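You operate a simulated robot arm through the tools that you are given. There is no shell and no other tool. Be economical: measure what you need, move in short steps, check, and stop when the job is done.

You are at the controls of a simulated two-armed robot. One attempt, no reset.

Task
Take the black seal and put it on the shelf of the white bench on the wall side. Then put the short spacer on the top of the white bench away on the top of the assembly bench. Then close the top drawer. Then close the near cabinet door. Then take the black cartridge and leave it on the counter top. Then fetch the cloth pad and set it on the medium cover. Then take the brass bush and put it on the white drying pack on the top of the low desk. Do these in the order given. Set down upright: cloth pad, brass bush.

Only the result counts: the job must be done as asked and must still hold three seconds after the hand-in. Knocking over, shifting, dropping, spilling or breaking anything else fails it. A push-on lid holds only when it is set on centred and level and pressed home; a screw cap is set on level and turned clockwise until tight. Flat cloth is picked up by pressing the open fingertips on it (5 to 10 N) and closing them slowly along it; thin cloth reads only 2 to 8 mm in the jaws.

Robot
Two 6-joint arms with two-finger grippers on one trunk, on a base that drives. Base frame: it is fixed to the floor where the robot stands at the start and does not move with it; the origin is under the middle of the robot, x ahead of it, y to its left, z up. Lengths are in mm, angles in rad, forces in N, time in s.
The left shoulder is at the start at [60, 142, 875], the right one opposite. With the tool pointing down near the work surface each hand reaches from about 320 to 720 mm from the robot's upright axis, wherever it stands, measured 20 degrees to its own side. Places, roughly: black cartridge (4x4x10 cm) [1700, 3500, 1100]; black seal (6x6x2 cm) [700, 0, 900]; brass bush (5x5x7 cm) [4700, 3400, 700]; cloth pad (8x5x7 cm) [3300, 3400, 700]; counter top [900, 3600, 900]; drying pack [4500, 3500, 750]; medium cover [3500, 3500, 750]; near cabinet door [0, 2300, 1400]; shelf of the white bench on the wall side [600, -100, 400]; short spacer [750, 250, 1000]; top drawer [-100, 1300, 800]; top of the assembly bench [2200, -2600, 800]. Payload 2.45 kg a hand.
The tool frame of a hand sits at the grasp point between the pads (the TCP): z along the fingers, y along the line on which they close. The tips reach 26 mm beyond it. The gripper opens to 96 mm. The gripper's body begins 69 mm behind the TCP.
Orientation is that of the tool frame in the base frame, as a unit quaternion [w, x, y, z]. With the fingers straight down and closing along the base's y, the tool's x points along the base's -x, its y along +y and its z along -z.

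Tools
- The arms move only by the tool servo_tool. It takes "left_rows", "right_rows" or both (then of equal length, played together; a hand with none holds still); each is a list of rows, each an object (a shift or turn left out is 0, a gripper value left out holds the last) with "translation": the shift along the base's x, y, z in units of 50 mm (1.0 is 50 mm), a list of three; "rotation": the turn, a rotation vector about the base's x, y, z in units of 4 degrees (1.0 is 4 degrees), a list of three. In form: [{"translation": [dx, dy, dz], "rotation": [wx, wy, wz]}, ...]. A call has 1 to 20 rows; each row shifts and turns the commanded pose from where the row before left it. "left_gripper" and "right_gripper" are, for a hand that has rows, the closure in counts, from 0 (fully open) to 255 (shut), set as the call begins (left out, the last holds). A call with a number of a shift or a turn outside -1 to 1 is refused whole. Rows are played at 5 a second. More than 50 mm and 0.15 rad between two rows, or a gripper value outside its range, and nothing of the call is played. Where a pose cannot be reached the arm comes as near as it can. A force on the tool above 40 N (or 10 N above the force at the start of the call, whichever is more), or a blocked arm, ends the call early, and 0.2 s more pass. The fingers move at their own pace and stop on an object; they squeeze with about 22 N. The grip force told is the motor's: it shows also when the fingers shut on nothing. Time passes only in rows, and 0.2 s behind the last, so rows that do not move let the fingers close. The reply holds the time, the measured pose of the TCP, the force on the tool along the base axes, the opening and the grip force, in the units named above and with some noise, with the torque about the TCP (base axes, N m) and any sound that the robot's microphone picked up, and new pictures: "pictures" is both (left out), scene, wrist or none (wrist: the cameras of the hands that moved).
- Cameras (640 x 400 px; columns grow to the right, rows downward): "scene" is now at [134.6, 36.1, 1487.9]; the picture's right is [0.46, -0.89, -0.00], its down [-0.62, -0.32, -0.71] and it looks along [0.63, 0.33, -0.70] (base axes); focal length 266 px, centre (320, 200). "left" rides on the left gripper at [82, -3, -98] in its tool frame; the picture's right is [0.04, 1.00, 0.00], its down [-0.73, 0.03, -0.68] and it looks along [-0.68, 0.03, 0.73] (tool axes); focal length 256 px, centre (320, 200). "right" rides on the right gripper at [81, 3, -98] in its tool frame; the picture's right is [-0.04, 1.00, 0.00], its down [-0.73, -0.03, -0.68] and it looks along [-0.68, -0.03, 0.73] (tool axes); focal length 256 px, centre (320, 200). There is no depth. A picture from a camera that has moved, and an enlarged one, comes with that camera's place and axes in the base frame and with its lens.
- slide_trunk(by): slides the trunk up (or, below 0, down) by that many mm; the arms and the scene camera ride with it, the base frame stays. It gives what a move gives, with no picture.
- roll_base(legs): drives the robot by 1 to 6 legs, each [ahead, turn to the left] in mm and rad, along the robot's own axes; the way and the turn of a leg run together, so that a leg with both is an arc; at most 1500 mm and 3.142 rad a leg. The arms and the cameras ride along, it lands a little off, and it stops where it bumps. It gives what a move gives, and a new picture of the scene camera.
- turn_head(pan, tilt): turns the head with the scene camera to pan (to the left, within 1.501 rad either way) and tilt (down, from -0.506 to 1.204), counted from straight ahead of the robot. It gives what a move gives, and a new picture of the scene camera.
- zoom(camera, box): a new picture of the part [left, top, right, bottom] of that camera's present view, enlarged. The clock stands still meanwhile.
- sign_off(): hands the job in; it is judged then, once.

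Work in short steps. Places have to be worked out from the pictures, the camera data and where the tool is seen: move nearer, look again, correct. Check each grasp and each placing, and mend what went wrong. You have 186 turns and 260 pictures in all, those below and enlarged ones among them. Open the grippers and draw the arms clear of the work before you hand the job in, unless the task says otherwise; then end with one line.

The tools are called by a JSON object that holds its "method" and its "body". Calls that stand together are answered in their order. servo_tool: Moves the arms, as the interface text tells. Its arguments: {"type":"object","properties":{"left_rows":{"type":"array"},"left_gripper":{"type":"number"},"right_rows":{"type":"array"},"right_gripper":{"type":"number"},"pictures":{"type":"string","enum":["both","scene","wrist","none"]}},"required":[]} The other tools are called the same way: slide_trunk (by) slides the trunk up or down; roll_base (legs) drives the base; turn_head (pan, tilt) turns the head that bears the scene camera; zoom (camera, box) takes an enlarged picture of a part of a camera's view; sign_off () hands the job in.

At the start:

```text
clock: 0.0
left_tcp_pos: [378.4, 386.0, 1204.1]
left_orientation: [0.001, -0.003, 1.0, 0.001]
left_force: [0.3, -0.5, -0.9]
left_wrist_torque: [0.03, -0.01, -0.01]
left_gripper_width: 96.2
left_gripper_force: 0.1
right_tcp_pos: [303.6, 8.8, 1134.2]
right_orientation: [0.0, -0.003, 1.0, -0.001]
right_force: [0.1, 0.0, 0.1]
right_wrist_torque: [0.0, 0.01, 0.01]
right_gripper_width: 95.9
right_gripper_force: 0.1
trunk travel left (down, up): [-500.0, 90.0]
robot x, y, heading: [0.7, 2.9, -0.002]
head pan, tilt: [0.475, 0.777]
```

scene: 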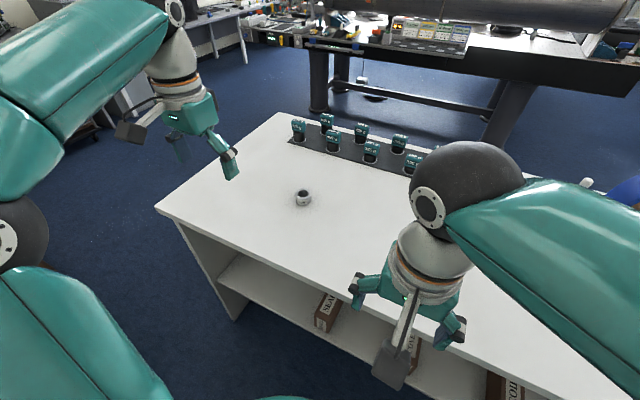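
right: 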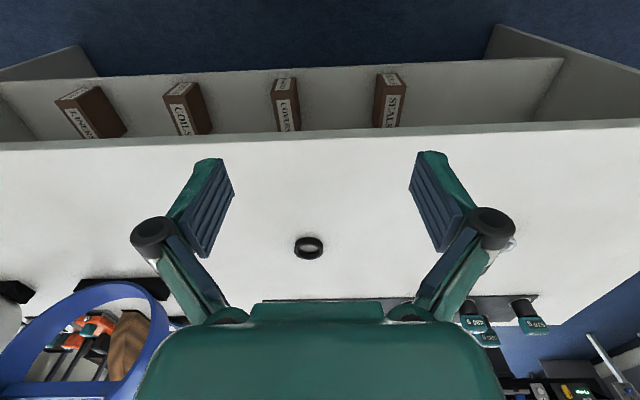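
left: 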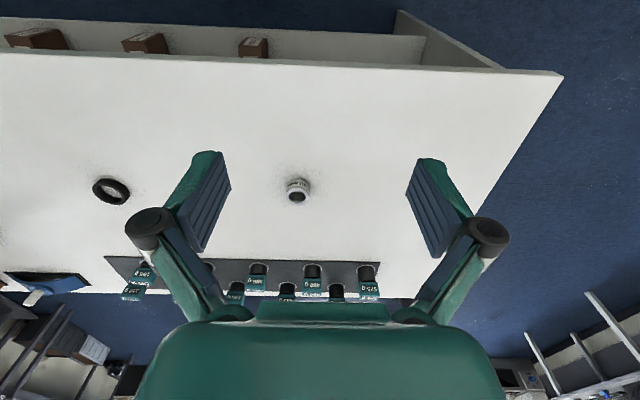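

The cameras triangulate the seal to about (657,-30,907) and the bench top to z≈897. The spacer is near (640,356). I bring the right hand to a tilted standoff above the seal.

{"method": "servo_tool", "body": {"right_rows": [{"translation": [0.578, -0.078, -0.292], "rotation": [0, -1, 0]}, {"translation": [0.578, -0.078, -0.292], "rotation": [0, -1, 0]}, {"translation": [0.578, -0.078, -0.292], "rotation": [0, -1, 0]}, {"translation": [0.578, -0.078, -0.292], "rotation": [0, -1, 0]}, {"translation": [0.578, -0.078, -0.292], "rotation": [0, -1, 0]}, {"translation": [0.578, -0.078, -0.292], "rotation": [0, -1, 0]}, {"translation": [0.578, -0.078, -0.292], "rotation": [0, -1, 0]}, {"translation": [0.578, -0.078, -0.292], "rotation": [0, -1, 0]}, {"translation": [0.578, -0.078, -0.292], "rotation": [0, -1, 0]}, {"translation": [0.578, -0.078, -0.292], "rotation": [0, -1, 0]}, {}], "right_gripper": 0}}

{"method": "turn_head", "body": {"pan": 0, "tilt": 0.7}}

```text
clock: 2.4
left_tcp_pos: [378.2, 385.4, 1204.1]
left_orientation: [0.001, -0.002, 1.0, 0.0]
left_force: [0.4, 0.2, -0.1]
left_wrist_torque: [-0.02, -0.04, 0.04]
left_gripper_width: 96.1
left_gripper_force: 0.0
right_tcp_pos: [592.7, -29.6, 989.1]
right_orientation: [0.343, -0.003, 0.94, -0.001]
right_force: [0.0, 0.2, 0.0]
right_wrist_torque: [0.02, 0.01, 0.0]
right_gripper_width: 95.8
right_gripper_force: 0.1
trunk travel left (down, up): [-500.0, 90.0]
robot x, y, heading: [0.3, -2.5, -0.004]
head pan, tilt: [0.475, 0.777]
camera scene: at [134.1, 36.1, 1487.9], right [0.46, -0.89, 0.0], down [-0.62, -0.32, -0.71], along [0.63, 0.33, -0.7], focal length 266 px, centre (320, 200)
camera right: at [466.9, -26.9, 1012.2], right [0.03, 1.0, 0.02], down [0.12, -0.03, 0.99], along [0.99, -0.02, -0.13], focal length 256 px, centre (320, 200)
```

scene: 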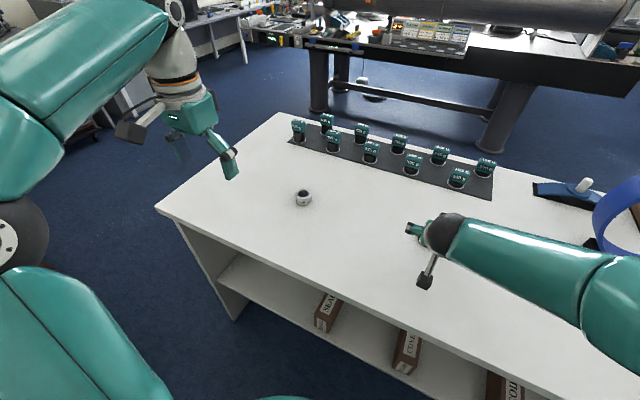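
right: 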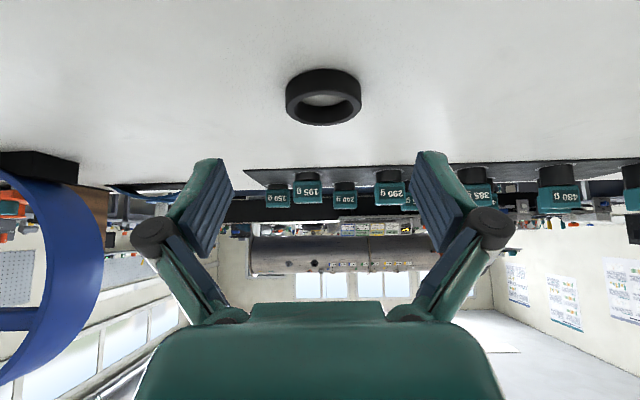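

```text
clock: 3.3
left_tcp_pos: [380.4, 386.3, 1203.6]
left_orientation: [0.001, -0.003, 1.0, 0.0]
left_force: [-0.4, 0.8, 0.0]
left_wrist_torque: [-0.03, -0.03, 0.01]
left_gripper_width: 96.1
left_gripper_force: 0.1
right_tcp_pos: [592.9, -29.2, 988.0]
right_orientation: [0.342, -0.002, 0.94, -0.002]
right_force: [0.1, 0.6, 0.0]
right_wrist_torque: [0.02, 0.0, -0.01]
right_gripper_width: 96.1
right_gripper_force: 0.1
trunk travel left (down, up): [-500.0, 90.0]
robot x, y, heading: [2.2, -3.1, 0.004]
head pan, tilt: [0.0, 0.7]
camera scene: at [147.1, -1.2, 1494.3], right [0.0, -1.0, 0.0], down [-0.64, 0.0, -0.76], along [0.76, 0.0, -0.64], focal length 266 px, centre (320, 200)
```

scene: 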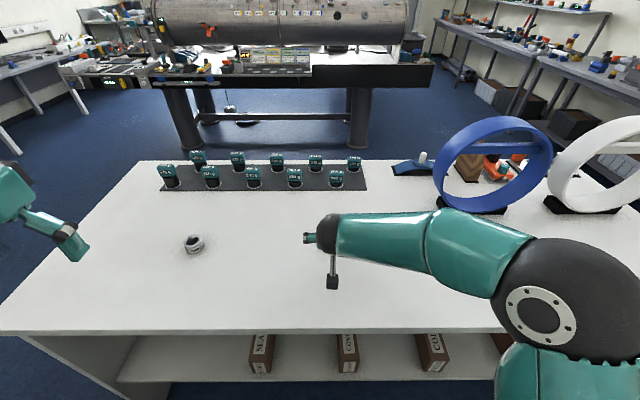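

The seal is confirmed at about (655,-27). I move in along the tilted line and close.

{"method": "servo_tool", "body": {"right_rows": [{"translation": [0.33, 0.0, -0.4]}, {"translation": [0.33, 0.02, -0.4]}, {"translation": [0.33, 0.02, -0.4]}, {}], "right_gripper": 0, "pictures": "wrist"}}

{"method": "servo_tool", "body": {"right_rows": [{}, {}, {}, {}, {}], "right_gripper": 255, "pictures": "wrist"}}

```text
clock: 4.3
left_tcp_pos: [378.7, 385.5, 1204.0]
left_orientation: [0.001, -0.002, 1.0, 0.0]
left_force: [0.3, 0.6, 0.4]
left_wrist_torque: [-0.02, -0.02, 0.02]
left_gripper_width: 95.9
left_gripper_force: 0.2
right_tcp_pos: [641.0, -29.6, 928.4]
right_orientation: [0.342, -0.002, 0.94, -0.001]
right_force: [0.4, -0.1, 0.0]
right_wrist_torque: [-0.03, -0.02, 0.0]
right_gripper_width: 96.1
right_gripper_force: 0.1
trunk travel left (down, up): [-500.0, 90.0]
robot x, y, heading: [-0.5, -1.1, -0.002]
head pan, tilt: [0.0, 0.7]
camera right: at [516.7, -25.3, 951.7], right [0.03, 1.0, 0.02], down [0.13, -0.03, 0.99], along [0.99, -0.02, -0.13], focal length 256 px, centre (320, 200)
```

right: 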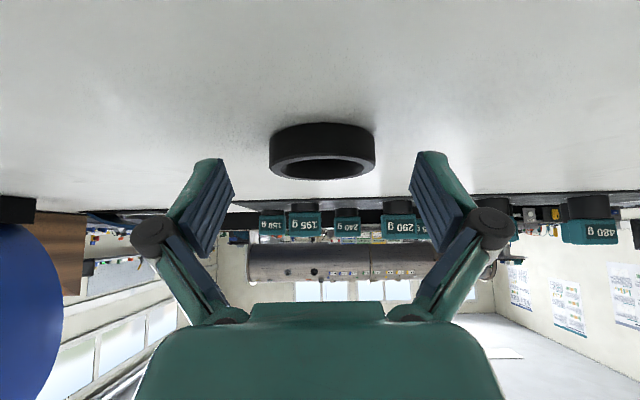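

```text
clock: 5.5
left_tcp_pos: [379.6, 385.3, 1203.7]
left_orientation: [0.0, -0.003, 1.0, 0.0]
left_force: [-0.5, -0.1, 0.4]
left_wrist_torque: [-0.05, -0.01, 0.01]
left_gripper_width: 95.9
left_gripper_force: 0.1
right_tcp_pos: [642.0, -27.9, 928.3]
right_orientation: [0.342, -0.003, 0.94, -0.001]
right_force: [-1.0, -0.5, 1.6]
right_wrist_torque: [0.02, -0.05, 0.0]
right_gripper_width: 51.2
right_gripper_force: 21.6
trunk travel left (down, up): [-500.0, 90.0]
robot x, y, heading: [-0.8, 0.0, 0.004]
head pan, tilt: [0.0, 0.7]
camera right: at [516.8, -25.2, 951.7], right [0.03, 1.0, 0.02], down [0.13, -0.03, 0.99], along [0.99, -0.02, -0.13], focal length 256 px, centre (320, 200)
```

right: 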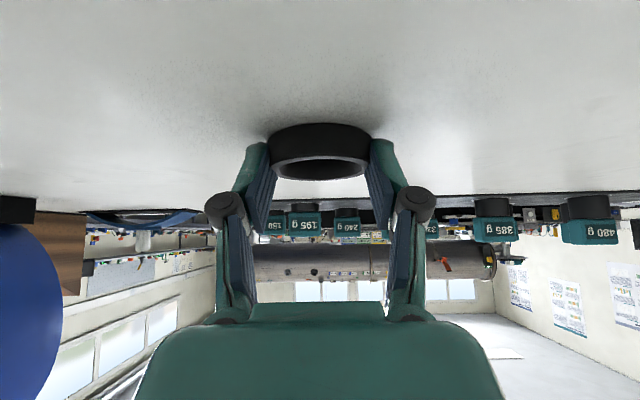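

It has closed to 51 mm with grip force, so I lift a little and check.

{"method": "servo_tool", "body": {"right_rows": [{"translation": [0, 0, 0.3]}, {"translation": [0, 0, 0.5]}, {"translation": [0, 0, 0.8]}, {}], "pictures": "wrist"}}

{"method": "zoom", "body": {"camera": "scene", "box": [240, 180, 400, 300]}}

```text
clock: 6.5
left_tcp_pos: [379.7, 386.9, 1204.0]
left_orientation: [0.0, -0.003, 1.0, -0.001]
left_force: [0.2, 0.9, -0.2]
left_wrist_torque: [-0.02, 0.02, -0.06]
left_gripper_width: 96.0
left_gripper_force: 0.1
right_tcp_pos: [642.0, -28.9, 1006.8]
right_orientation: [0.342, -0.002, 0.94, -0.002]
right_force: [0.3, -0.4, -0.4]
right_wrist_torque: [0.03, -0.01, 0.01]
right_gripper_width: 51.0
right_gripper_force: 21.8
trunk travel left (down, up): [-500.0, 90.0]
robot x, y, heading: [2.1, -1.7, -0.001]
head pan, tilt: [0.0, 0.7]
camera right: at [516.9, -25.4, 1031.1], right [0.03, 1.0, 0.02], down [0.13, -0.03, 0.99], along [0.99, -0.02, -0.13], focal length 256 px, centre (320, 200)
```

right: 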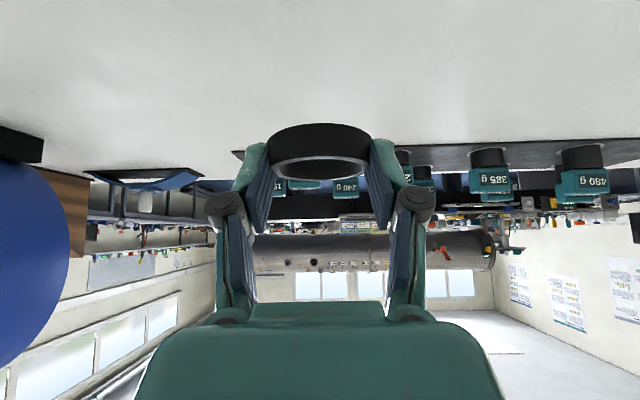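

```text
3.33 times, centred on (320, 240) of scene
camera zoom: at [147.9, -1.3, 1494.2], right [0.0, -1.0, 0.0], down [-0.65, 0.0, -0.76], along [0.76, 0.0, -0.65], focal length 886 px, centre (320, 67)
```

zoom: 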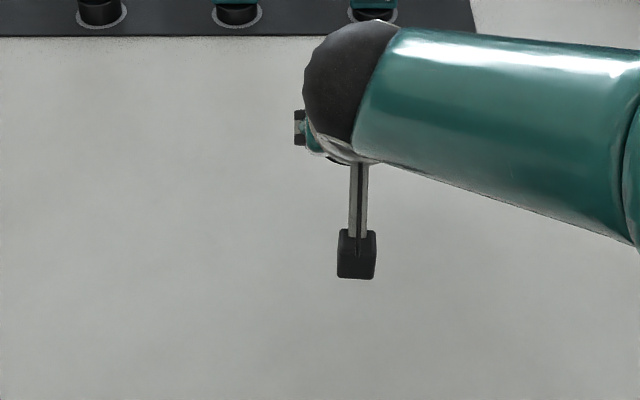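

The seal is held firmly. Before backing up, I look to the left and right of the robot for clearance and layout.

{"method": "turn_head", "body": {"pan": 1.5, "tilt": 0.3}}

{"method": "turn_head", "body": {"pan": -1.5, "tilt": 0.3}}

```text
clock: 8.1
left_tcp_pos: [380.4, 386.1, 1204.6]
left_orientation: [0.0, -0.004, 1.0, 0.0]
left_force: [-0.2, 0.6, -0.8]
left_wrist_torque: [0.01, 0.03, 0.0]
left_gripper_width: 95.9
left_gripper_force: 0.1
right_tcp_pos: [642.2, -27.1, 1007.7]
right_orientation: [0.343, -0.003, 0.94, -0.002]
right_force: [-0.7, 0.8, -1.0]
right_wrist_torque: [0.02, -0.05, -0.01]
right_gripper_width: 51.2
right_gripper_force: 21.9
trunk travel left (down, up): [-500.0, 90.0]
robot x, y, heading: [2.6, -2.5, 0.002]
head pan, tilt: [1.499, 0.3]
camera scene: at [69.0, 91.9, 1530.4], right [1.0, -0.07, 0.0], down [-0.02, -0.3, -0.96], along [0.07, 0.95, -0.3], focal length 266 px, centre (320, 200)
```

scene: 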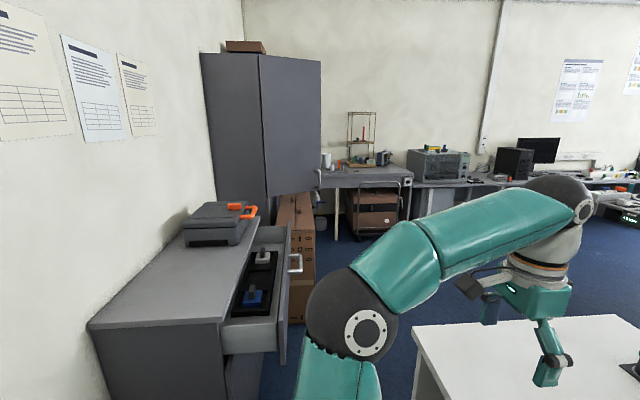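

```text
clock: 10.7
left_tcp_pos: [379.2, 385.9, 1203.5]
left_orientation: [0.0, -0.003, 1.0, 0.0]
left_force: [-0.5, 0.3, 0.7]
left_wrist_torque: [0.01, 0.02, 0.03]
left_gripper_width: 96.0
left_gripper_force: 0.1
right_tcp_pos: [642.0, -27.5, 1007.9]
right_orientation: [0.342, -0.002, 0.94, -0.002]
right_force: [0.4, 0.9, -1.0]
right_wrist_torque: [-0.02, 0.03, 0.01]
right_gripper_width: 50.8
right_gripper_force: 21.7
trunk travel left (down, up): [-500.0, 90.0]
robot x, y, heading: [-3.4, -2.0, 0.001]
head pan, tilt: [-1.499, 0.3]
camera scene: at [69.0, -94.4, 1530.4], right [-1.0, -0.07, 0.0], down [-0.02, 0.29, -0.96], along [0.07, -0.95, -0.3], focal length 266 px, centre (320, 200)
```

scene: 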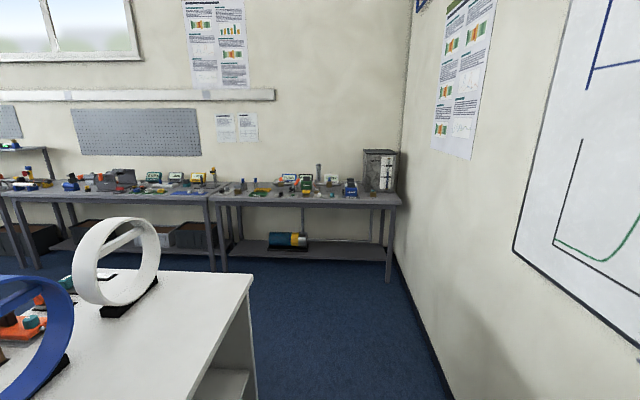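

The wall is about 540 mm behind the robot and the bench front edge is at x≈408, so there is only a narrow aisle. I back up 150 mm, pull the right hand in, and look down before lowering the trunk.

{"method": "roll_base", "body": {"legs": [[-150, 0]]}}

{"method": "servo_tool", "body": {"right_rows": [{"translation": [-0.9, -0.4, 0.2]}, {"translation": [-0.9, -0.4, 0.2]}, {"translation": [-0.9, -0.4, 0]}, {"translation": [-0.9, -0.4, 0]}, {}], "pictures": "none"}}

{"method": "turn_head", "body": {"pan": -0.3, "tilt": 0.9}}

```text
clock: 12.1
left_tcp_pos: [226.8, 387.5, 1205.2]
left_orientation: [0.002, -0.001, 1.0, 0.0]
left_force: [0.1, 0.3, -0.6]
left_wrist_torque: [-0.01, -0.05, 0.01]
left_gripper_width: 96.1
left_gripper_force: 0.2
right_tcp_pos: [489.4, -28.0, 1008.1]
right_orientation: [0.343, -0.001, 0.939, -0.001]
right_force: [-0.6, 0.7, -0.2]
right_wrist_torque: [0.0, -0.02, 0.01]
right_gripper_width: 51.3
right_gripper_force: 22.1
trunk travel left (down, up): [-500.0, 90.0]
robot x, y, heading: [-154.2, 1.5, -0.0]
head pan, tilt: [-1.499, 0.3]
camera scene: at [-84.4, -94.4, 1530.6], right [-1.0, -0.07, 0.0], down [-0.02, 0.29, -0.96], along [0.07, -0.95, -0.3], focal length 266 px, centre (320, 200)
```

scene: 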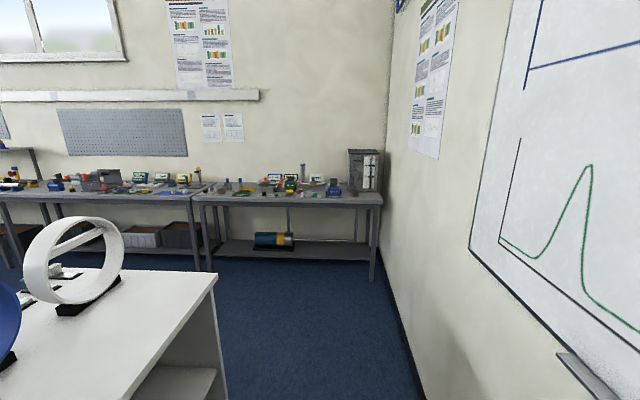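

```text
refused: row 1 steps farther than a row can; nothing moved
```

```text
clock: 13.5
left_tcp_pos: [228.4, 386.7, 1203.7]
left_orientation: [0.001, -0.003, 1.0, -0.001]
left_force: [-0.7, 0.0, -0.5]
left_wrist_torque: [0.02, 0.02, 0.04]
left_gripper_width: 96.1
left_gripper_force: 0.1
right_tcp_pos: [491.3, -28.6, 1009.5]
right_orientation: [0.342, -0.002, 0.94, 0.0]
right_force: [0.1, -0.9, -0.7]
right_wrist_torque: [0.01, 0.0, 0.02]
right_gripper_width: 50.9
right_gripper_force: 22.0
trunk travel left (down, up): [-500.0, 90.0]
robot x, y, heading: [-151.2, -0.6, -0.005]
head pan, tilt: [-0.3, 0.901]
camera scene: at [-16.5, -23.7, 1478.2], right [-0.3, -0.95, 0.0], down [-0.75, 0.23, -0.62], along [0.59, -0.18, -0.78], focal length 266 px, centre (320, 200)
```

scene: 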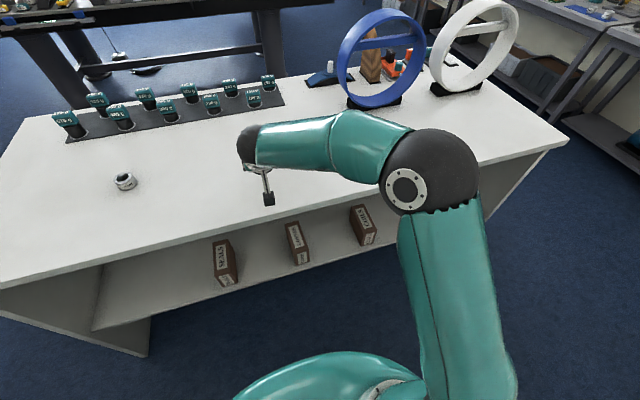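

The gap between the boxes on the shelf is around y≈50. I pull the right hand clear of the bench and line it up there.

{"method": "servo_tool", "body": {"right_rows": [{"translation": [-0.85, 0.35, 0]}, {"translation": [-0.85, 0.35, 0]}, {"translation": [-0.85, 0.35, 0]}, {"translation": [-0.85, 0.35, 0]}, {"translation": [-0.5, 0.2, 0]}, {}], "pictures": "scene"}}

```text
clock: 14.9
left_tcp_pos: [228.5, 385.7, 1204.4]
left_orientation: [0.001, -0.002, 1.0, -0.001]
left_force: [0.5, -0.5, 0.3]
left_wrist_torque: [0.01, 0.01, 0.03]
left_gripper_width: 96.2
left_gripper_force: 0.1
right_tcp_pos: [297.0, 51.0, 1007.1]
right_orientation: [0.343, -0.003, 0.939, 0.0]
right_force: [0.4, 0.2, -0.5]
right_wrist_torque: [0.03, -0.04, 0.02]
right_gripper_width: 50.9
right_gripper_force: 21.9
trunk travel left (down, up): [-500.0, 90.0]
robot x, y, heading: [-149.2, -0.8, -0.001]
head pan, tilt: [-0.3, 0.901]
camera scene: at [-16.3, -23.7, 1478.1], right [-0.3, -0.95, 0.0], down [-0.75, 0.23, -0.62], along [0.59, -0.18, -0.78], focal length 266 px, centre (320, 200)
```

scene: 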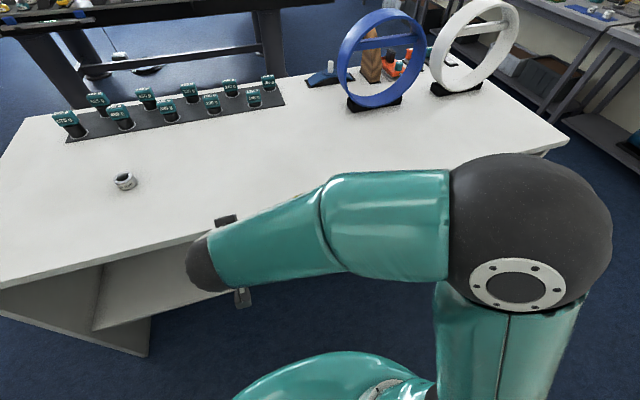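

Everything is behind the bench edge now, so I lower the trunk by 380 mm and look.

{"method": "slide_trunk", "body": {"by": -380}}

{"method": "turn_head", "body": {"pan": 0.3, "tilt": 0.75}}

{"method": "zoom", "body": {"camera": "right", "box": [0, 0, 640, 400]}}

```text
clock: 18.6
left_tcp_pos: [229.4, 385.6, 824.7]
left_orientation: [0.002, -0.002, 1.0, 0.001]
left_force: [-0.7, -0.4, 0.3]
left_wrist_torque: [0.03, 0.05, 0.03]
left_gripper_width: 96.3
left_gripper_force: 0.0
right_tcp_pos: [295.9, 50.9, 627.7]
right_orientation: [0.343, -0.002, 0.939, -0.003]
right_force: [-0.8, -0.3, -0.4]
right_wrist_torque: [0.01, -0.01, 0.0]
right_gripper_width: 50.8
right_gripper_force: 21.6
trunk travel left (down, up): [-120.0, 470.0]
robot x, y, heading: [-150.9, -2.5, 0.0]
head pan, tilt: [-0.3, 0.901]
```

```text
clock: 19.6
left_tcp_pos: [228.9, 386.4, 824.8]
left_orientation: [0.0, -0.003, 1.0, -0.001]
left_force: [0.2, 0.2, -0.5]
left_wrist_torque: [-0.02, 0.0, 0.03]
left_gripper_width: 95.9
left_gripper_force: 0.1
right_tcp_pos: [296.1, 50.8, 628.4]
right_orientation: [0.342, -0.001, 0.94, -0.002]
right_force: [0.6, -0.2, -1.3]
right_wrist_torque: [0.03, 0.0, 0.01]
right_gripper_width: 50.9
right_gripper_force: 22.3
trunk travel left (down, up): [-120.0, 470.0]
robot x, y, heading: [-149.2, 1.1, -0.007]
head pan, tilt: [0.3, 0.75]
camera scene: at [-9.7, 23.1, 1110.0], right [0.29, -0.96, 0.0], down [-0.65, -0.2, -0.73], along [0.7, 0.21, -0.68], focal length 266 px, centre (320, 200)
```

scene: 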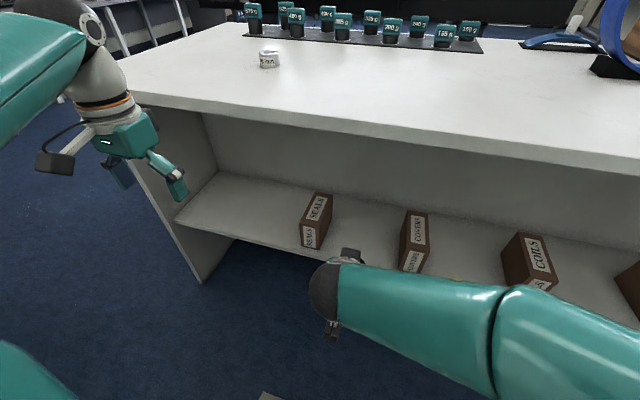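

```text
1.00 times, centred on (320, 200) of right (not enlarged: the box is as wide or as high as the picture)
camera zoom: at [170.6, 53.8, 652.0], right [0.03, 1.0, 0.02], down [0.13, -0.03, 0.99], along [0.99, -0.02, -0.13], focal length 256 px, centre (320, 200)
```

zoom: 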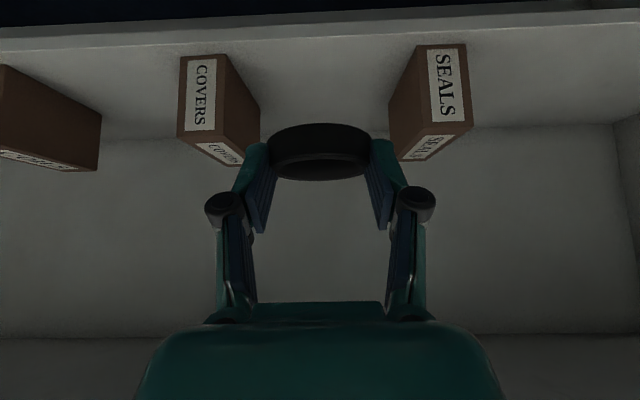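

Triangulating with both cameras puts the shelf near z≈395 with its front edge around x≈475, and the gap at y≈50 is free. I lower the trunk a little more, roll forward slightly, and bring the seal in above the shelf.

{"method": "slide_trunk", "body": {"by": -80}}

{"method": "roll_base", "body": {"legs": [[50, 0]]}}

{"method": "servo_tool", "body": {"right_rows": [{"translation": [0.8, 0, -0.2]}, {"translation": [0.8, 0, -0.2]}, {"translation": [0.8, 0, -0.2]}, {"translation": [0.5, 0, -0.2]}, {}]}}

```text
clock: 20.7
left_tcp_pos: [228.1, 385.7, 743.5]
left_orientation: [0.001, -0.003, 1.0, 0.0]
left_force: [0.7, 0.8, -0.5]
left_wrist_torque: [0.01, 0.02, 0.01]
left_gripper_width: 96.3
left_gripper_force: 0.0
right_tcp_pos: [297.0, 50.9, 548.0]
right_orientation: [0.343, -0.002, 0.939, 0.0]
right_force: [0.5, 0.1, 0.0]
right_wrist_torque: [0.02, 0.03, 0.0]
right_gripper_width: 50.9
right_gripper_force: 22.0
trunk travel left (down, up): [-40.0, 550.0]
robot x, y, heading: [-147.5, -3.1, -0.003]
head pan, tilt: [0.3, 0.75]
```

```text
clock: 21.7
left_tcp_pos: [278.0, 386.9, 744.8]
left_orientation: [0.001, -0.003, 1.0, 0.0]
left_force: [-0.2, -0.2, 0.1]
left_wrist_torque: [0.01, 0.0, -0.02]
left_gripper_width: 95.9
left_gripper_force: 0.1
right_tcp_pos: [346.2, 51.1, 548.3]
right_orientation: [0.342, -0.002, 0.94, -0.001]
right_force: [-0.2, 0.5, -0.3]
right_wrist_torque: [-0.02, 0.04, -0.01]
right_gripper_width: 50.8
right_gripper_force: 21.8
trunk travel left (down, up): [-40.0, 550.0]
robot x, y, heading: [-101.4, -1.9, 0.003]
head pan, tilt: [0.3, 0.75]
camera scene: at [40.3, 23.1, 1030.1], right [0.29, -0.96, 0.0], down [-0.65, -0.2, -0.73], along [0.7, 0.22, -0.68], focal length 266 px, centre (320, 200)
```

scene: 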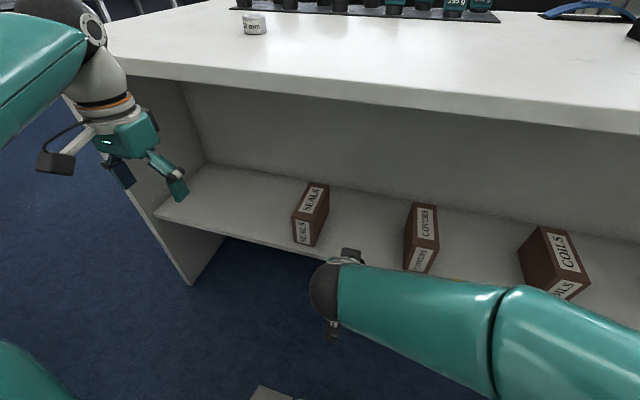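

```text
clock: 22.9
left_tcp_pos: [278.9, 387.2, 744.3]
left_orientation: [0.0, -0.003, 1.0, 0.0]
left_force: [0.6, -0.2, 0.4]
left_wrist_torque: [-0.01, -0.02, 0.03]
left_gripper_width: 95.8
left_gripper_force: 0.1
right_tcp_pos: [491.7, 51.0, 508.3]
right_orientation: [0.342, -0.003, 0.94, 0.0]
right_force: [0.6, 0.9, -0.1]
right_wrist_torque: [0.04, -0.02, 0.01]
right_gripper_width: 50.8
right_gripper_force: 21.8
trunk travel left (down, up): [-40.0, 550.0]
robot x, y, heading: [-102.2, 1.0, 0.002]
head pan, tilt: [0.3, 0.75]
camera scene: at [40.6, 23.1, 1030.0], right [0.29, -0.96, 0.0], down [-0.65, -0.2, -0.73], along [0.7, 0.22, -0.68], focal length 266 px, centre (320, 200)
camera right: at [366.5, 53.7, 532.1], right [0.03, 1.0, 0.02], down [0.13, -0.03, 0.99], along [0.99, -0.02, -0.13], focal length 256 px, centre (320, 200)
```

scene: 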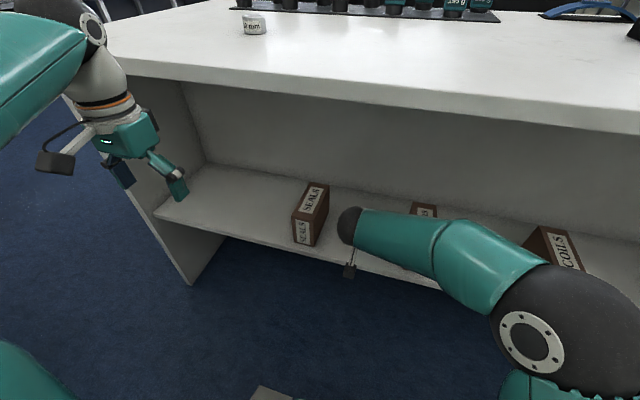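
right: 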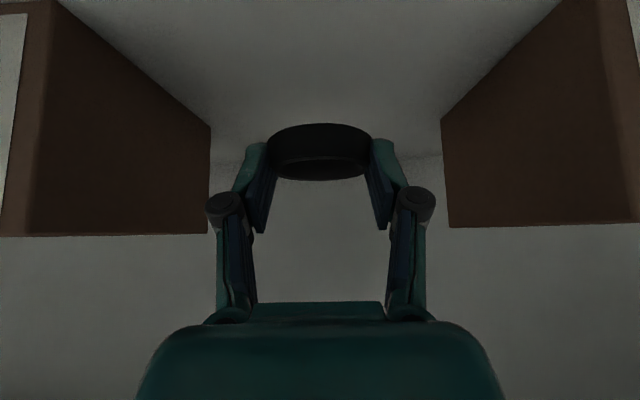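

The box corner seen from both camera positions also gives a shelf height of about 397. I go in and down to just above it.

{"method": "servo_tool", "body": {"right_rows": [{"translation": [0.35, 0, -0.3]}, {"translation": [0.35, 0, -0.4]}, {"translation": [0, 0, -0.4]}, {"translation": [0, 0, -0.3]}, {}], "pictures": "wrist"}}

```text
clock: 24.1
left_tcp_pos: [275.6, 385.5, 747.5]
left_orientation: [0.002, -0.003, 1.0, 0.0]
left_force: [-1.1, -0.5, -1.2]
left_wrist_torque: [0.02, 0.01, -0.02]
left_gripper_width: 96.0
left_gripper_force: 0.2
right_tcp_pos: [527.2, 51.2, 446.9]
right_orientation: [0.349, -0.001, 0.937, 0.0]
right_force: [-7.0, -6.1, 36.5]
right_wrist_torque: [-0.31, -0.12, -0.22]
right_gripper_width: 51.2
right_gripper_force: 21.8
trunk travel left (down, up): [-40.0, 550.0]
robot x, y, heading: [-102.4, -4.2, -0.001]
head pan, tilt: [0.3, 0.75]
camera right: at [401.2, 53.7, 467.9], right [0.03, 1.0, 0.03], down [0.11, -0.03, 0.99], along [0.99, -0.03, -0.11], focal length 256 px, centre (320, 200)
```

right: 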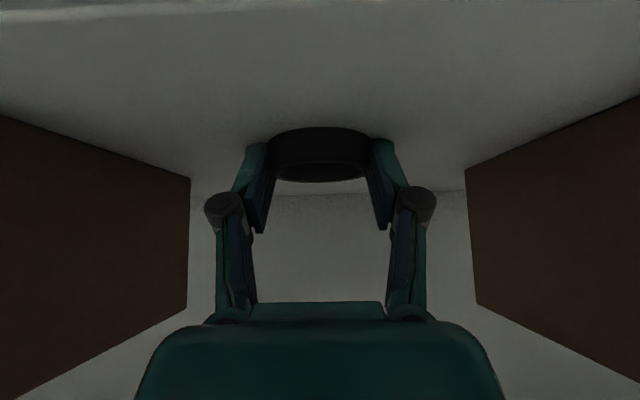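

Contact at TCP z=447 with 36 N upward, and the seal is resting on the shelf (z≈416). I ease off the commanded pressure and open.

{"method": "servo_tool", "body": {"right_rows": [{"translation": [0, 0, 0.06]}, {"translation": [0, 0, 0.05]}, {}], "pictures": "none"}}

{"method": "servo_tool", "body": {"right_rows": [{}, {}, {}, {}], "right_gripper": 60, "pictures": "wrist"}}

```text
clock: 24.9
left_tcp_pos: [277.6, 385.3, 745.0]
left_orientation: [0.001, -0.002, 1.0, 0.0]
left_force: [-0.5, -0.1, -0.1]
left_wrist_torque: [0.01, 0.01, 0.0]
left_gripper_width: 96.0
left_gripper_force: 0.1
right_tcp_pos: [526.4, 51.4, 446.3]
right_orientation: [0.343, 0.0, 0.939, 0.0]
right_force: [10.2, -0.7, 17.8]
right_wrist_torque: [0.2, -0.6, -0.17]
right_gripper_width: 50.6
right_gripper_force: 22.1
trunk travel left (down, up): [-40.0, 550.0]
robot x, y, heading: [-101.7, 0.6, 0.001]
head pan, tilt: [0.3, 0.75]
```

```text
clock: 25.9
left_tcp_pos: [278.7, 386.4, 745.0]
left_orientation: [0.0, -0.003, 1.0, 0.0]
left_force: [-0.3, 0.1, 0.6]
left_wrist_torque: [-0.02, 0.01, 0.0]
left_gripper_width: 96.0
left_gripper_force: 0.0
right_tcp_pos: [524.6, 52.3, 442.4]
right_orientation: [0.34, -0.002, 0.94, -0.001]
right_force: [0.2, 0.2, 1.6]
right_wrist_torque: [-0.02, 0.0, 0.02]
right_gripper_width: 74.0
right_gripper_force: 0.2
trunk travel left (down, up): [-40.0, 550.0]
robot x, y, heading: [-99.3, -0.3, 0.001]
head pan, tilt: [0.3, 0.75]
camera right: at [399.9, 53.8, 466.4], right [0.03, 1.0, 0.02], down [0.13, -0.02, 0.99], along [0.99, -0.02, -0.13], focal length 256 px, centre (320, 200)
```

right: 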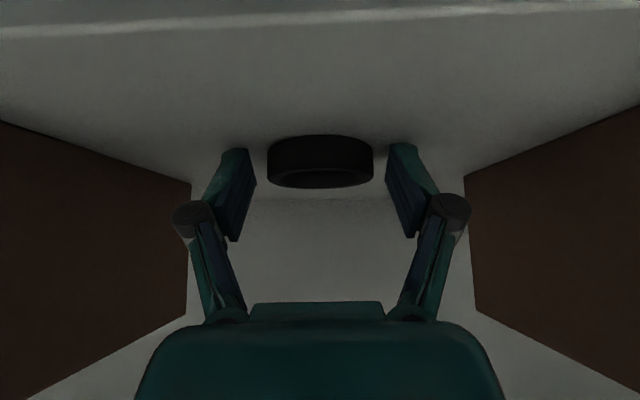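

The seal sits flat on the shelf. I back the hand out along the tool axis.

{"method": "servo_tool", "body": {"right_rows": [{"translation": [-0.5, 0, 0.6]}, {"translation": [-0.5, 0, 0.6]}, {"translation": [-0.95, 0, 0.1]}, {"translation": [-0.95, 0, 0]}, {"translation": [-0.95, 0, 0]}, {"translation": [-0.5, 0, 0]}, {}], "right_gripper": 0, "pictures": "wrist"}}

```text
clock: 27.5
left_tcp_pos: [279.0, 386.3, 744.5]
left_orientation: [0.002, -0.003, 1.0, 0.0]
left_force: [0.3, 0.2, -0.6]
left_wrist_torque: [-0.01, 0.0, -0.03]
left_gripper_width: 96.0
left_gripper_force: 0.1
right_tcp_pos: [315.0, 43.1, 499.6]
right_orientation: [0.334, 0.01, 0.942, -0.01]
right_force: [-0.3, -0.2, -0.6]
right_wrist_torque: [-0.01, 0.01, 0.0]
right_gripper_width: 96.3
right_gripper_force: 0.1
trunk travel left (down, up): [-40.0, 550.0]
robot x, y, heading: [-97.9, -0.0, 0.0]
head pan, tilt: [0.3, 0.75]
camera right: at [189.5, 48.2, 525.4], right [0.06, 1.0, 0.01], down [0.14, -0.02, 0.99], along [0.99, -0.05, -0.14], focal length 256 px, centre (320, 200)
```

right: 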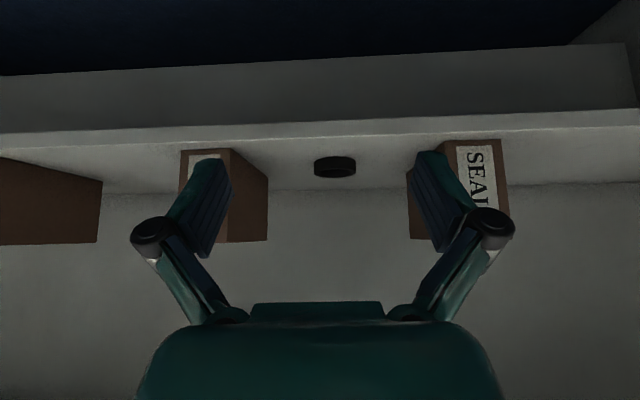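

The seal is well inside the shelf edge. Next is the spacer: I back off, raise the trunk, roll forward, and bring the left hand over it.

{"method": "roll_base", "body": {"legs": [[-60, 0]]}}

{"method": "slide_trunk", "body": {"by": 460}}

{"method": "roll_base", "body": {"legs": [[195, 0]]}}

```text
clock: 28.4
left_tcp_pos: [217.9, 386.5, 744.5]
left_orientation: [0.001, -0.002, 1.0, 0.0]
left_force: [0.3, 0.5, 0.9]
left_wrist_torque: [-0.05, 0.01, -0.02]
left_gripper_width: 95.8
left_gripper_force: 0.1
right_tcp_pos: [253.7, 41.4, 499.9]
right_orientation: [0.333, 0.008, 0.943, -0.009]
right_force: [-0.7, -0.5, -0.4]
right_wrist_torque: [-0.02, -0.01, 0.02]
right_gripper_width: 96.1
right_gripper_force: 0.1
trunk travel left (down, up): [-40.0, 550.0]
robot x, y, heading: [-161.8, -4.4, -0.007]
head pan, tilt: [0.3, 0.75]
camera scene: at [-19.7, 23.2, 1029.8], right [0.29, -0.96, 0.0], down [-0.65, -0.2, -0.73], along [0.7, 0.22, -0.68], focal length 266 px, centre (320, 200)
```

scene: 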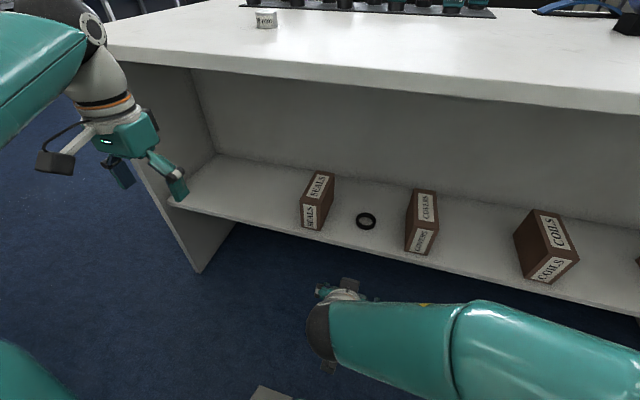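

```text
refused: 460 is not a number from -400 to 400
```

```text
clock: 29.9
left_tcp_pos: [371.2, 384.5, 746.3]
left_orientation: [-0.01, -0.002, 1.0, -0.002]
left_force: [-14.1, -3.0, -7.0]
left_wrist_torque: [0.44, -1.88, -0.07]
left_gripper_width: 96.1
left_gripper_force: 0.1
right_tcp_pos: [417.6, 40.1, 502.7]
right_orientation: [0.334, 0.01, 0.942, -0.01]
right_force: [0.7, 0.8, -0.4]
right_wrist_torque: [0.04, 0.01, -0.01]
right_gripper_width: 96.0
right_gripper_force: 0.1
trunk travel left (down, up): [-40.0, 550.0]
robot x, y, heading: [1.4, -1.3, 0.004]
head pan, tilt: [0.3, 0.75]
stopped in leg 1: the force on the tool passed its limit at 154 N (the readings are from after the stop); the commanded pose is now the measured one
camera scene: at [141.5, 23.1, 1030.2], right [0.3, -0.96, 0.0], down [-0.65, -0.2, -0.73], along [0.7, 0.22, -0.68], focal length 266 px, centre (320, 200)
```

scene: 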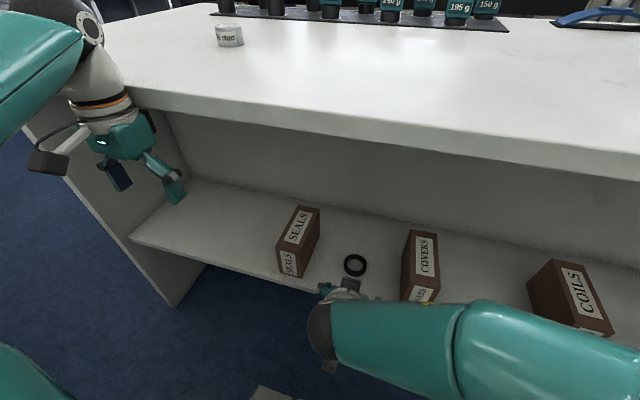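

The trunk call was refused (limit 400) and the left hand bumped the bench edge. Nothing seems to have shifted, so I back off first and then raise the trunk in two parts.

{"method": "roll_base", "body": {"legs": [[-160, 0]]}}

```text
clock: 31.4
left_tcp_pos: [210.8, 385.6, 747.3]
left_orientation: [-0.01, -0.002, 1.0, -0.001]
left_force: [-0.4, 0.2, -0.7]
left_wrist_torque: [-0.04, 0.01, -0.02]
left_gripper_width: 96.1
left_gripper_force: 0.2
right_tcp_pos: [254.6, 40.7, 502.8]
right_orientation: [0.334, 0.012, 0.943, -0.01]
right_force: [-0.6, 0.4, 0.1]
right_wrist_torque: [0.0, 0.05, 0.02]
right_gripper_width: 95.9
right_gripper_force: 0.1
trunk travel left (down, up): [-40.0, 550.0]
robot x, y, heading: [-160.8, -2.2, 0.001]
head pan, tilt: [0.3, 0.75]
camera scene: at [-19.7, 23.0, 1030.0], right [0.3, -0.96, 0.0], down [-0.65, -0.2, -0.73], along [0.7, 0.22, -0.68], focal length 266 px, centre (320, 200)
```

scene: 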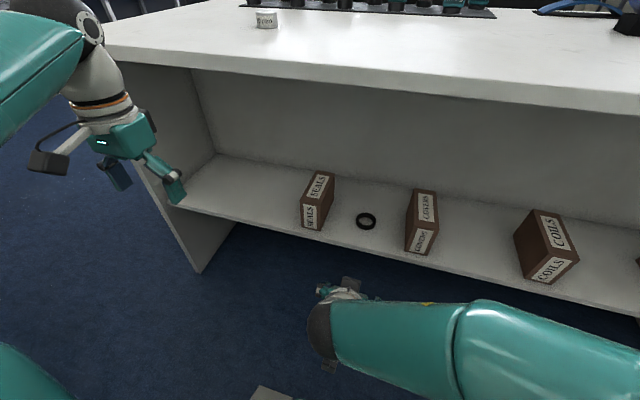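

The view matches the one before the bump, so nothing shifted. I raise the trunk.

{"method": "slide_trunk", "body": {"by": 360}}

{"method": "slide_trunk", "body": {"by": 100}}

```text
clock: 34.9
left_tcp_pos: [210.2, 385.1, 1106.8]
left_orientation: [-0.01, -0.002, 1.0, -0.002]
left_force: [-0.1, 0.3, 0.8]
left_wrist_torque: [-0.04, 0.03, 0.0]
left_gripper_width: 96.2
left_gripper_force: 0.1
right_tcp_pos: [254.9, 39.2, 862.3]
right_orientation: [0.334, 0.012, 0.943, -0.01]
right_force: [0.5, 0.2, 0.8]
right_wrist_torque: [0.02, 0.01, -0.03]
right_gripper_width: 96.0
right_gripper_force: 0.0
trunk travel left (down, up): [-400.0, 190.0]
robot x, y, heading: [-157.4, -5.2, -0.005]
head pan, tilt: [0.3, 0.75]
```

```text
clock: 36.2
left_tcp_pos: [211.2, 385.8, 1206.6]
left_orientation: [-0.01, -0.001, 1.0, -0.001]
left_force: [0.9, 1.1, -0.4]
left_wrist_torque: [0.01, 0.0, -0.02]
left_gripper_width: 95.9
left_gripper_force: 0.1
right_tcp_pos: [255.0, 39.7, 962.0]
right_orientation: [0.333, 0.012, 0.943, -0.01]
right_force: [-0.3, -0.5, -0.2]
right_wrist_torque: [0.0, 0.01, -0.02]
right_gripper_width: 96.2
right_gripper_force: 0.1
trunk travel left (down, up): [-500.0, 90.0]
robot x, y, heading: [-160.4, -0.4, -0.002]
head pan, tilt: [0.3, 0.75]
```

I stow the right hand tool-down and higher, then roll up to the bench.

{"method": "servo_tool", "body": {"right_rows": [{"translation": [-0.1, -0.25, 0.4], "rotation": [0, 0.97, 0]}, {"translation": [-0.1, -0.25, 0.4], "rotation": [0, 0.97, 0]}, {"translation": [-0.1, -0.25, 0.4], "rotation": [0, 0.97, 0]}, {"translation": [-0.1, -0.25, 0.4], "rotation": [0, 0.97, 0]}, {"translation": [-0.1, -0.25, 0.4], "rotation": [0, 0.97, 0]}, {"translation": [-0.1, -0.25, 0.4], "rotation": [0, 0.97, 0]}, {"translation": [-0.1, -0.25, 0.4], "rotation": [0, 0.97, 0]}, {"translation": [-0.1, -0.25, 0.4], "rotation": [0, 0.97, 0]}, {"translation": [-0.1, -0.25, 0.4], "rotation": [0, 0.97, 0]}, {"translation": [-0.1, -0.25, 0.4], "rotation": [0, 0.97, 0]}, {}], "pictures": "none"}}

{"method": "roll_base", "body": {"legs": [[200, 0]]}}

```text
clock: 38.6
left_tcp_pos: [211.4, 385.7, 1207.3]
left_orientation: [-0.01, -0.002, 1.0, -0.002]
left_force: [-0.1, -0.1, 0.0]
left_wrist_torque: [0.02, 0.0, -0.01]
left_gripper_width: 96.3
left_gripper_force: 0.0
right_tcp_pos: [205.1, -85.4, 1161.7]
right_orientation: [0.0, 0.006, 1.0, -0.013]
right_force: [-0.2, -1.0, -0.2]
right_wrist_torque: [0.02, -0.01, 0.01]
right_gripper_width: 96.3
right_gripper_force: 0.0
trunk travel left (down, up): [-500.0, 90.0]
robot x, y, heading: [-161.6, -1.5, -0.002]
head pan, tilt: [0.3, 0.75]
```

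```text
clock: 40.2
left_tcp_pos: [413.5, 385.1, 1205.6]
left_orientation: [-0.011, -0.001, 1.0, -0.001]
left_force: [-0.6, 0.5, 0.5]
left_wrist_torque: [0.0, 0.05, 0.0]
left_gripper_width: 96.0
left_gripper_force: 0.1
right_tcp_pos: [406.4, -86.5, 1162.9]
right_orientation: [0.001, 0.008, 1.0, -0.012]
right_force: [0.7, 0.3, 0.2]
right_wrist_torque: [-0.01, 0.07, 0.04]
right_gripper_width: 95.8
right_gripper_force: 0.1
trunk travel left (down, up): [-500.0, 90.0]
robot x, y, heading: [41.2, 0.5, -0.002]
head pan, tilt: [0.3, 0.75]
camera scene: at [183.1, 22.6, 1489.8], right [0.29, -0.96, 0.0], down [-0.65, -0.2, -0.73], along [0.7, 0.21, -0.68], focal length 266 px, centre (320, 200)
```

scene: 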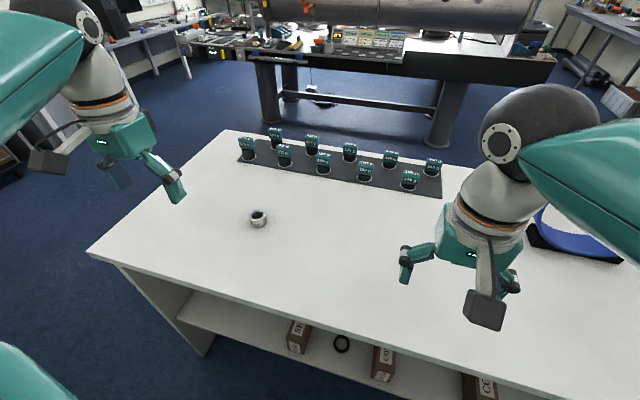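

The spacer is at about (648,356). I move the left hand above it and look with the wrist camera.

{"method": "servo_tool", "body": {"left_rows": [{"translation": [0.66, -0.083, -0.57]}, {"translation": [0.66, -0.083, -0.57]}, {"translation": [0.66, -0.083, -0.57]}, {"translation": [0.66, -0.083, -0.57]}, {"translation": [0.66, -0.083, -0.57]}, {"translation": [0.66, -0.083, -0.57]}, {"translation": [0.66, -0.083, -0.57]}, {}], "left_gripper": 0, "pictures": "wrist"}}

```text
clock: 42.0
left_tcp_pos: [642.4, 355.1, 1007.9]
left_orientation: [-0.01, 0.0, 1.0, -0.001]
left_force: [0.0, 0.2, -0.9]
left_wrist_torque: [-0.01, -0.04, 0.03]
left_gripper_width: 96.0
left_gripper_force: 0.2
right_tcp_pos: [405.6, -86.3, 1162.6]
right_orientation: [0.002, 0.008, 1.0, -0.013]
right_force: [0.7, -0.4, 0.6]
right_wrist_torque: [-0.01, 0.0, -0.02]
right_gripper_width: 95.8
right_gripper_force: 0.1
trunk travel left (down, up): [-500.0, 90.0]
robot x, y, heading: [43.4, -4.2, -0.003]
head pan, tilt: [0.3, 0.75]
camera left: at [563.2, 349.7, 1108.7], right [-0.04, 1.0, 0.0], down [0.75, 0.03, 0.66], along [0.66, 0.03, -0.75], focal length 256 px, centre (320, 200)
```

left: 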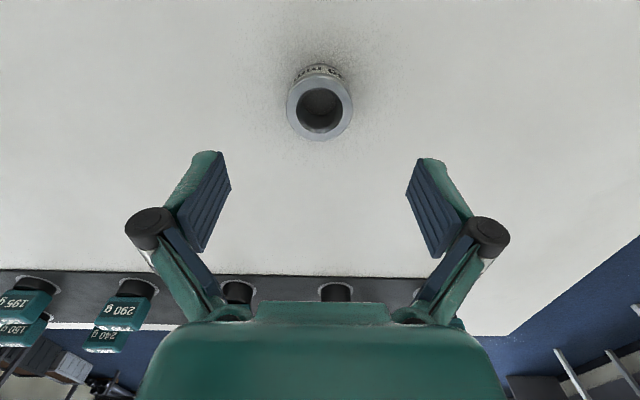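

The spacer is about 47 mm wide and centred near (636,353). I descend and close.

{"method": "servo_tool", "body": {"left_rows": [{"translation": [-0.1, -0.04, -0.5]}, {"translation": [0, 0, -0.6]}, {"translation": [0, 0, -0.5]}, {}], "pictures": "wrist"}}

{"method": "servo_tool", "body": {"left_rows": [{}, {}, {}, {}, {}], "left_gripper": 255, "pictures": "wrist"}}

```text
clock: 43.0
left_tcp_pos: [639.0, 353.4, 927.1]
left_orientation: [-0.012, -0.001, 1.0, -0.001]
left_force: [0.7, 0.0, 0.1]
left_wrist_torque: [0.01, 0.0, -0.04]
left_gripper_width: 95.8
left_gripper_force: 0.0
right_tcp_pos: [407.1, -86.9, 1162.3]
right_orientation: [0.001, 0.008, 1.0, -0.013]
right_force: [-0.8, -0.3, 0.3]
right_wrist_torque: [0.03, -0.03, -0.06]
right_gripper_width: 96.1
right_gripper_force: 0.1
trunk travel left (down, up): [-500.0, 90.0]
robot x, y, heading: [44.9, -4.7, 0.003]
head pan, tilt: [0.3, 0.75]
camera left: at [559.3, 347.8, 1028.7], right [-0.04, 1.0, 0.0], down [0.75, 0.03, 0.66], along [0.66, 0.03, -0.75], focal length 256 px, centre (320, 200)
```

left: 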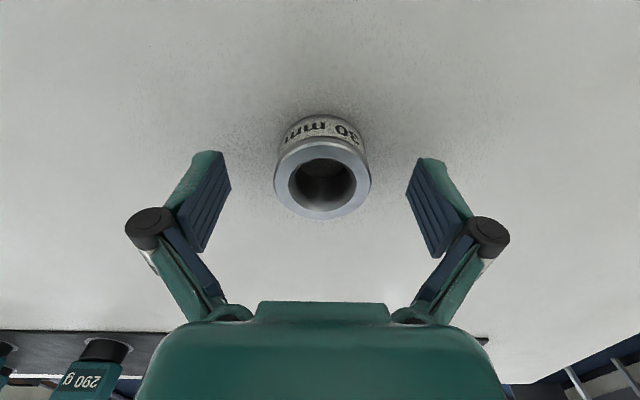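

```text
clock: 44.2
left_tcp_pos: [638.2, 352.2, 928.4]
left_orientation: [-0.01, -0.001, 1.0, -0.001]
left_force: [0.4, 0.2, 1.3]
left_wrist_torque: [0.06, 0.02, -0.01]
left_gripper_width: 40.7
left_gripper_force: 21.8
right_tcp_pos: [406.2, -85.8, 1163.5]
right_orientation: [0.001, 0.008, 1.0, -0.013]
right_force: [0.1, -0.1, -0.1]
right_wrist_torque: [0.02, 0.01, -0.02]
right_gripper_width: 96.3
right_gripper_force: 0.1
trunk travel left (down, up): [-500.0, 90.0]
robot x, y, heading: [37.4, -7.0, 0.001]
head pan, tilt: [0.3, 0.75]
camera left: at [559.4, 347.8, 1029.1], right [-0.04, 1.0, 0.0], down [0.75, 0.03, 0.66], along [0.66, 0.03, -0.75], focal length 256 px, centre (320, 200)
```

left: 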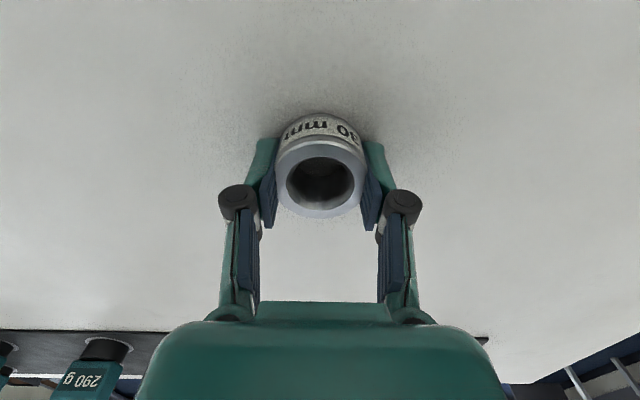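

The spacer is gripped at 40.7 mm. I lift it, retract, and look toward the right side of the room to plan the drive.

{"method": "servo_tool", "body": {"left_rows": [{"translation": [0, 0, 0.6]}, {"translation": [0, 0, 0.9]}, {"translation": [-0.6, -0.1, 0.7]}, {"translation": [-0.6, -0.1, 0.7]}, {"translation": [-0.6, -0.1, 0.7]}, {"translation": [-0.6, -0.1, 0.7]}, {"translation": [-0.6, -0.1, 0.7]}, {"translation": [-0.8, -0.1, 0.5]}, {"translation": [-0.8, -0.1, 0.3]}, {}], "pictures": "wrist"}}

{"method": "turn_head", "body": {"pan": -0.9, "tilt": 0.35}}

```text
clock: 46.4
left_tcp_pos: [407.0, 318.2, 1216.3]
left_orientation: [-0.011, -0.001, 1.0, -0.001]
left_force: [0.8, -0.2, -0.7]
left_wrist_torque: [-0.01, 0.03, 0.02]
left_gripper_width: 41.0
left_gripper_force: 22.0
right_tcp_pos: [406.3, -86.2, 1160.8]
right_orientation: [0.001, 0.008, 1.0, -0.013]
right_force: [0.1, 0.1, 0.6]
right_wrist_torque: [-0.02, 0.0, 0.0]
right_gripper_width: 96.1
right_gripper_force: 0.1
trunk travel left (down, up): [-500.0, 90.0]
robot x, y, heading: [41.2, 0.6, -0.001]
head pan, tilt: [0.3, 0.75]
camera left: at [328.3, 313.4, 1318.8], right [-0.04, 1.0, 0.0], down [0.75, 0.03, 0.66], along [0.66, 0.03, -0.75], focal length 256 px, centre (320, 200)
```

left: 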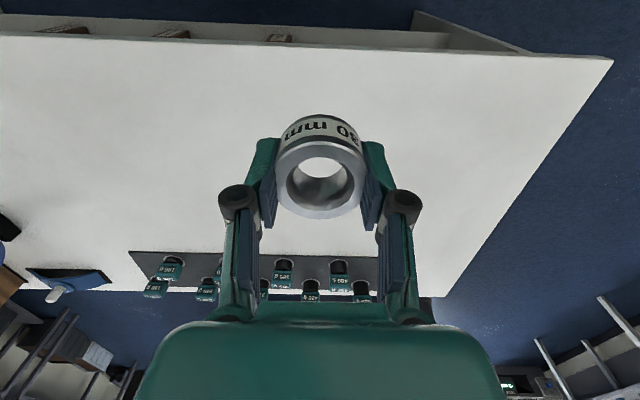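

```text
clock: 47.8
left_tcp_pos: [406.9, 319.2, 1218.8]
left_orientation: [-0.011, -0.001, 1.0, -0.003]
left_force: [0.9, 0.0, -0.1]
left_wrist_torque: [0.0, 0.0, 0.06]
left_gripper_width: 40.9
left_gripper_force: 22.7
right_tcp_pos: [406.4, -86.7, 1163.4]
right_orientation: [0.002, 0.008, 1.0, -0.012]
right_force: [0.0, -0.2, 0.9]
right_wrist_torque: [0.0, 0.03, 0.0]
right_gripper_width: 95.9
right_gripper_force: 0.1
trunk travel left (down, up): [-500.0, 90.0]
robot x, y, heading: [39.9, 0.2, -0.005]
head pan, tilt: [-0.901, 0.351]
camera scene: at [159.8, -74.8, 1525.7], right [-0.78, -0.62, 0.0], down [-0.21, 0.27, -0.94], along [0.58, -0.74, -0.34], focal length 266 px, centre (320, 200)
```

scene: 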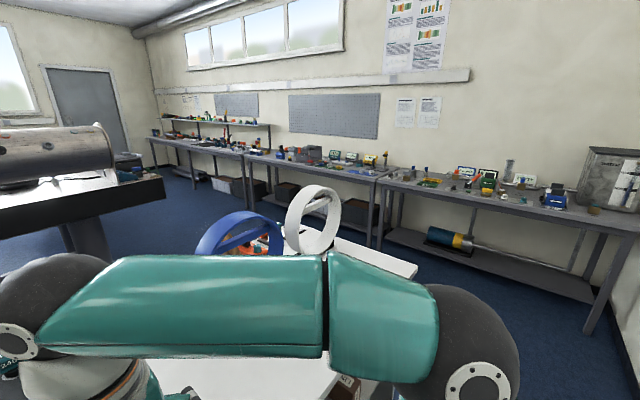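

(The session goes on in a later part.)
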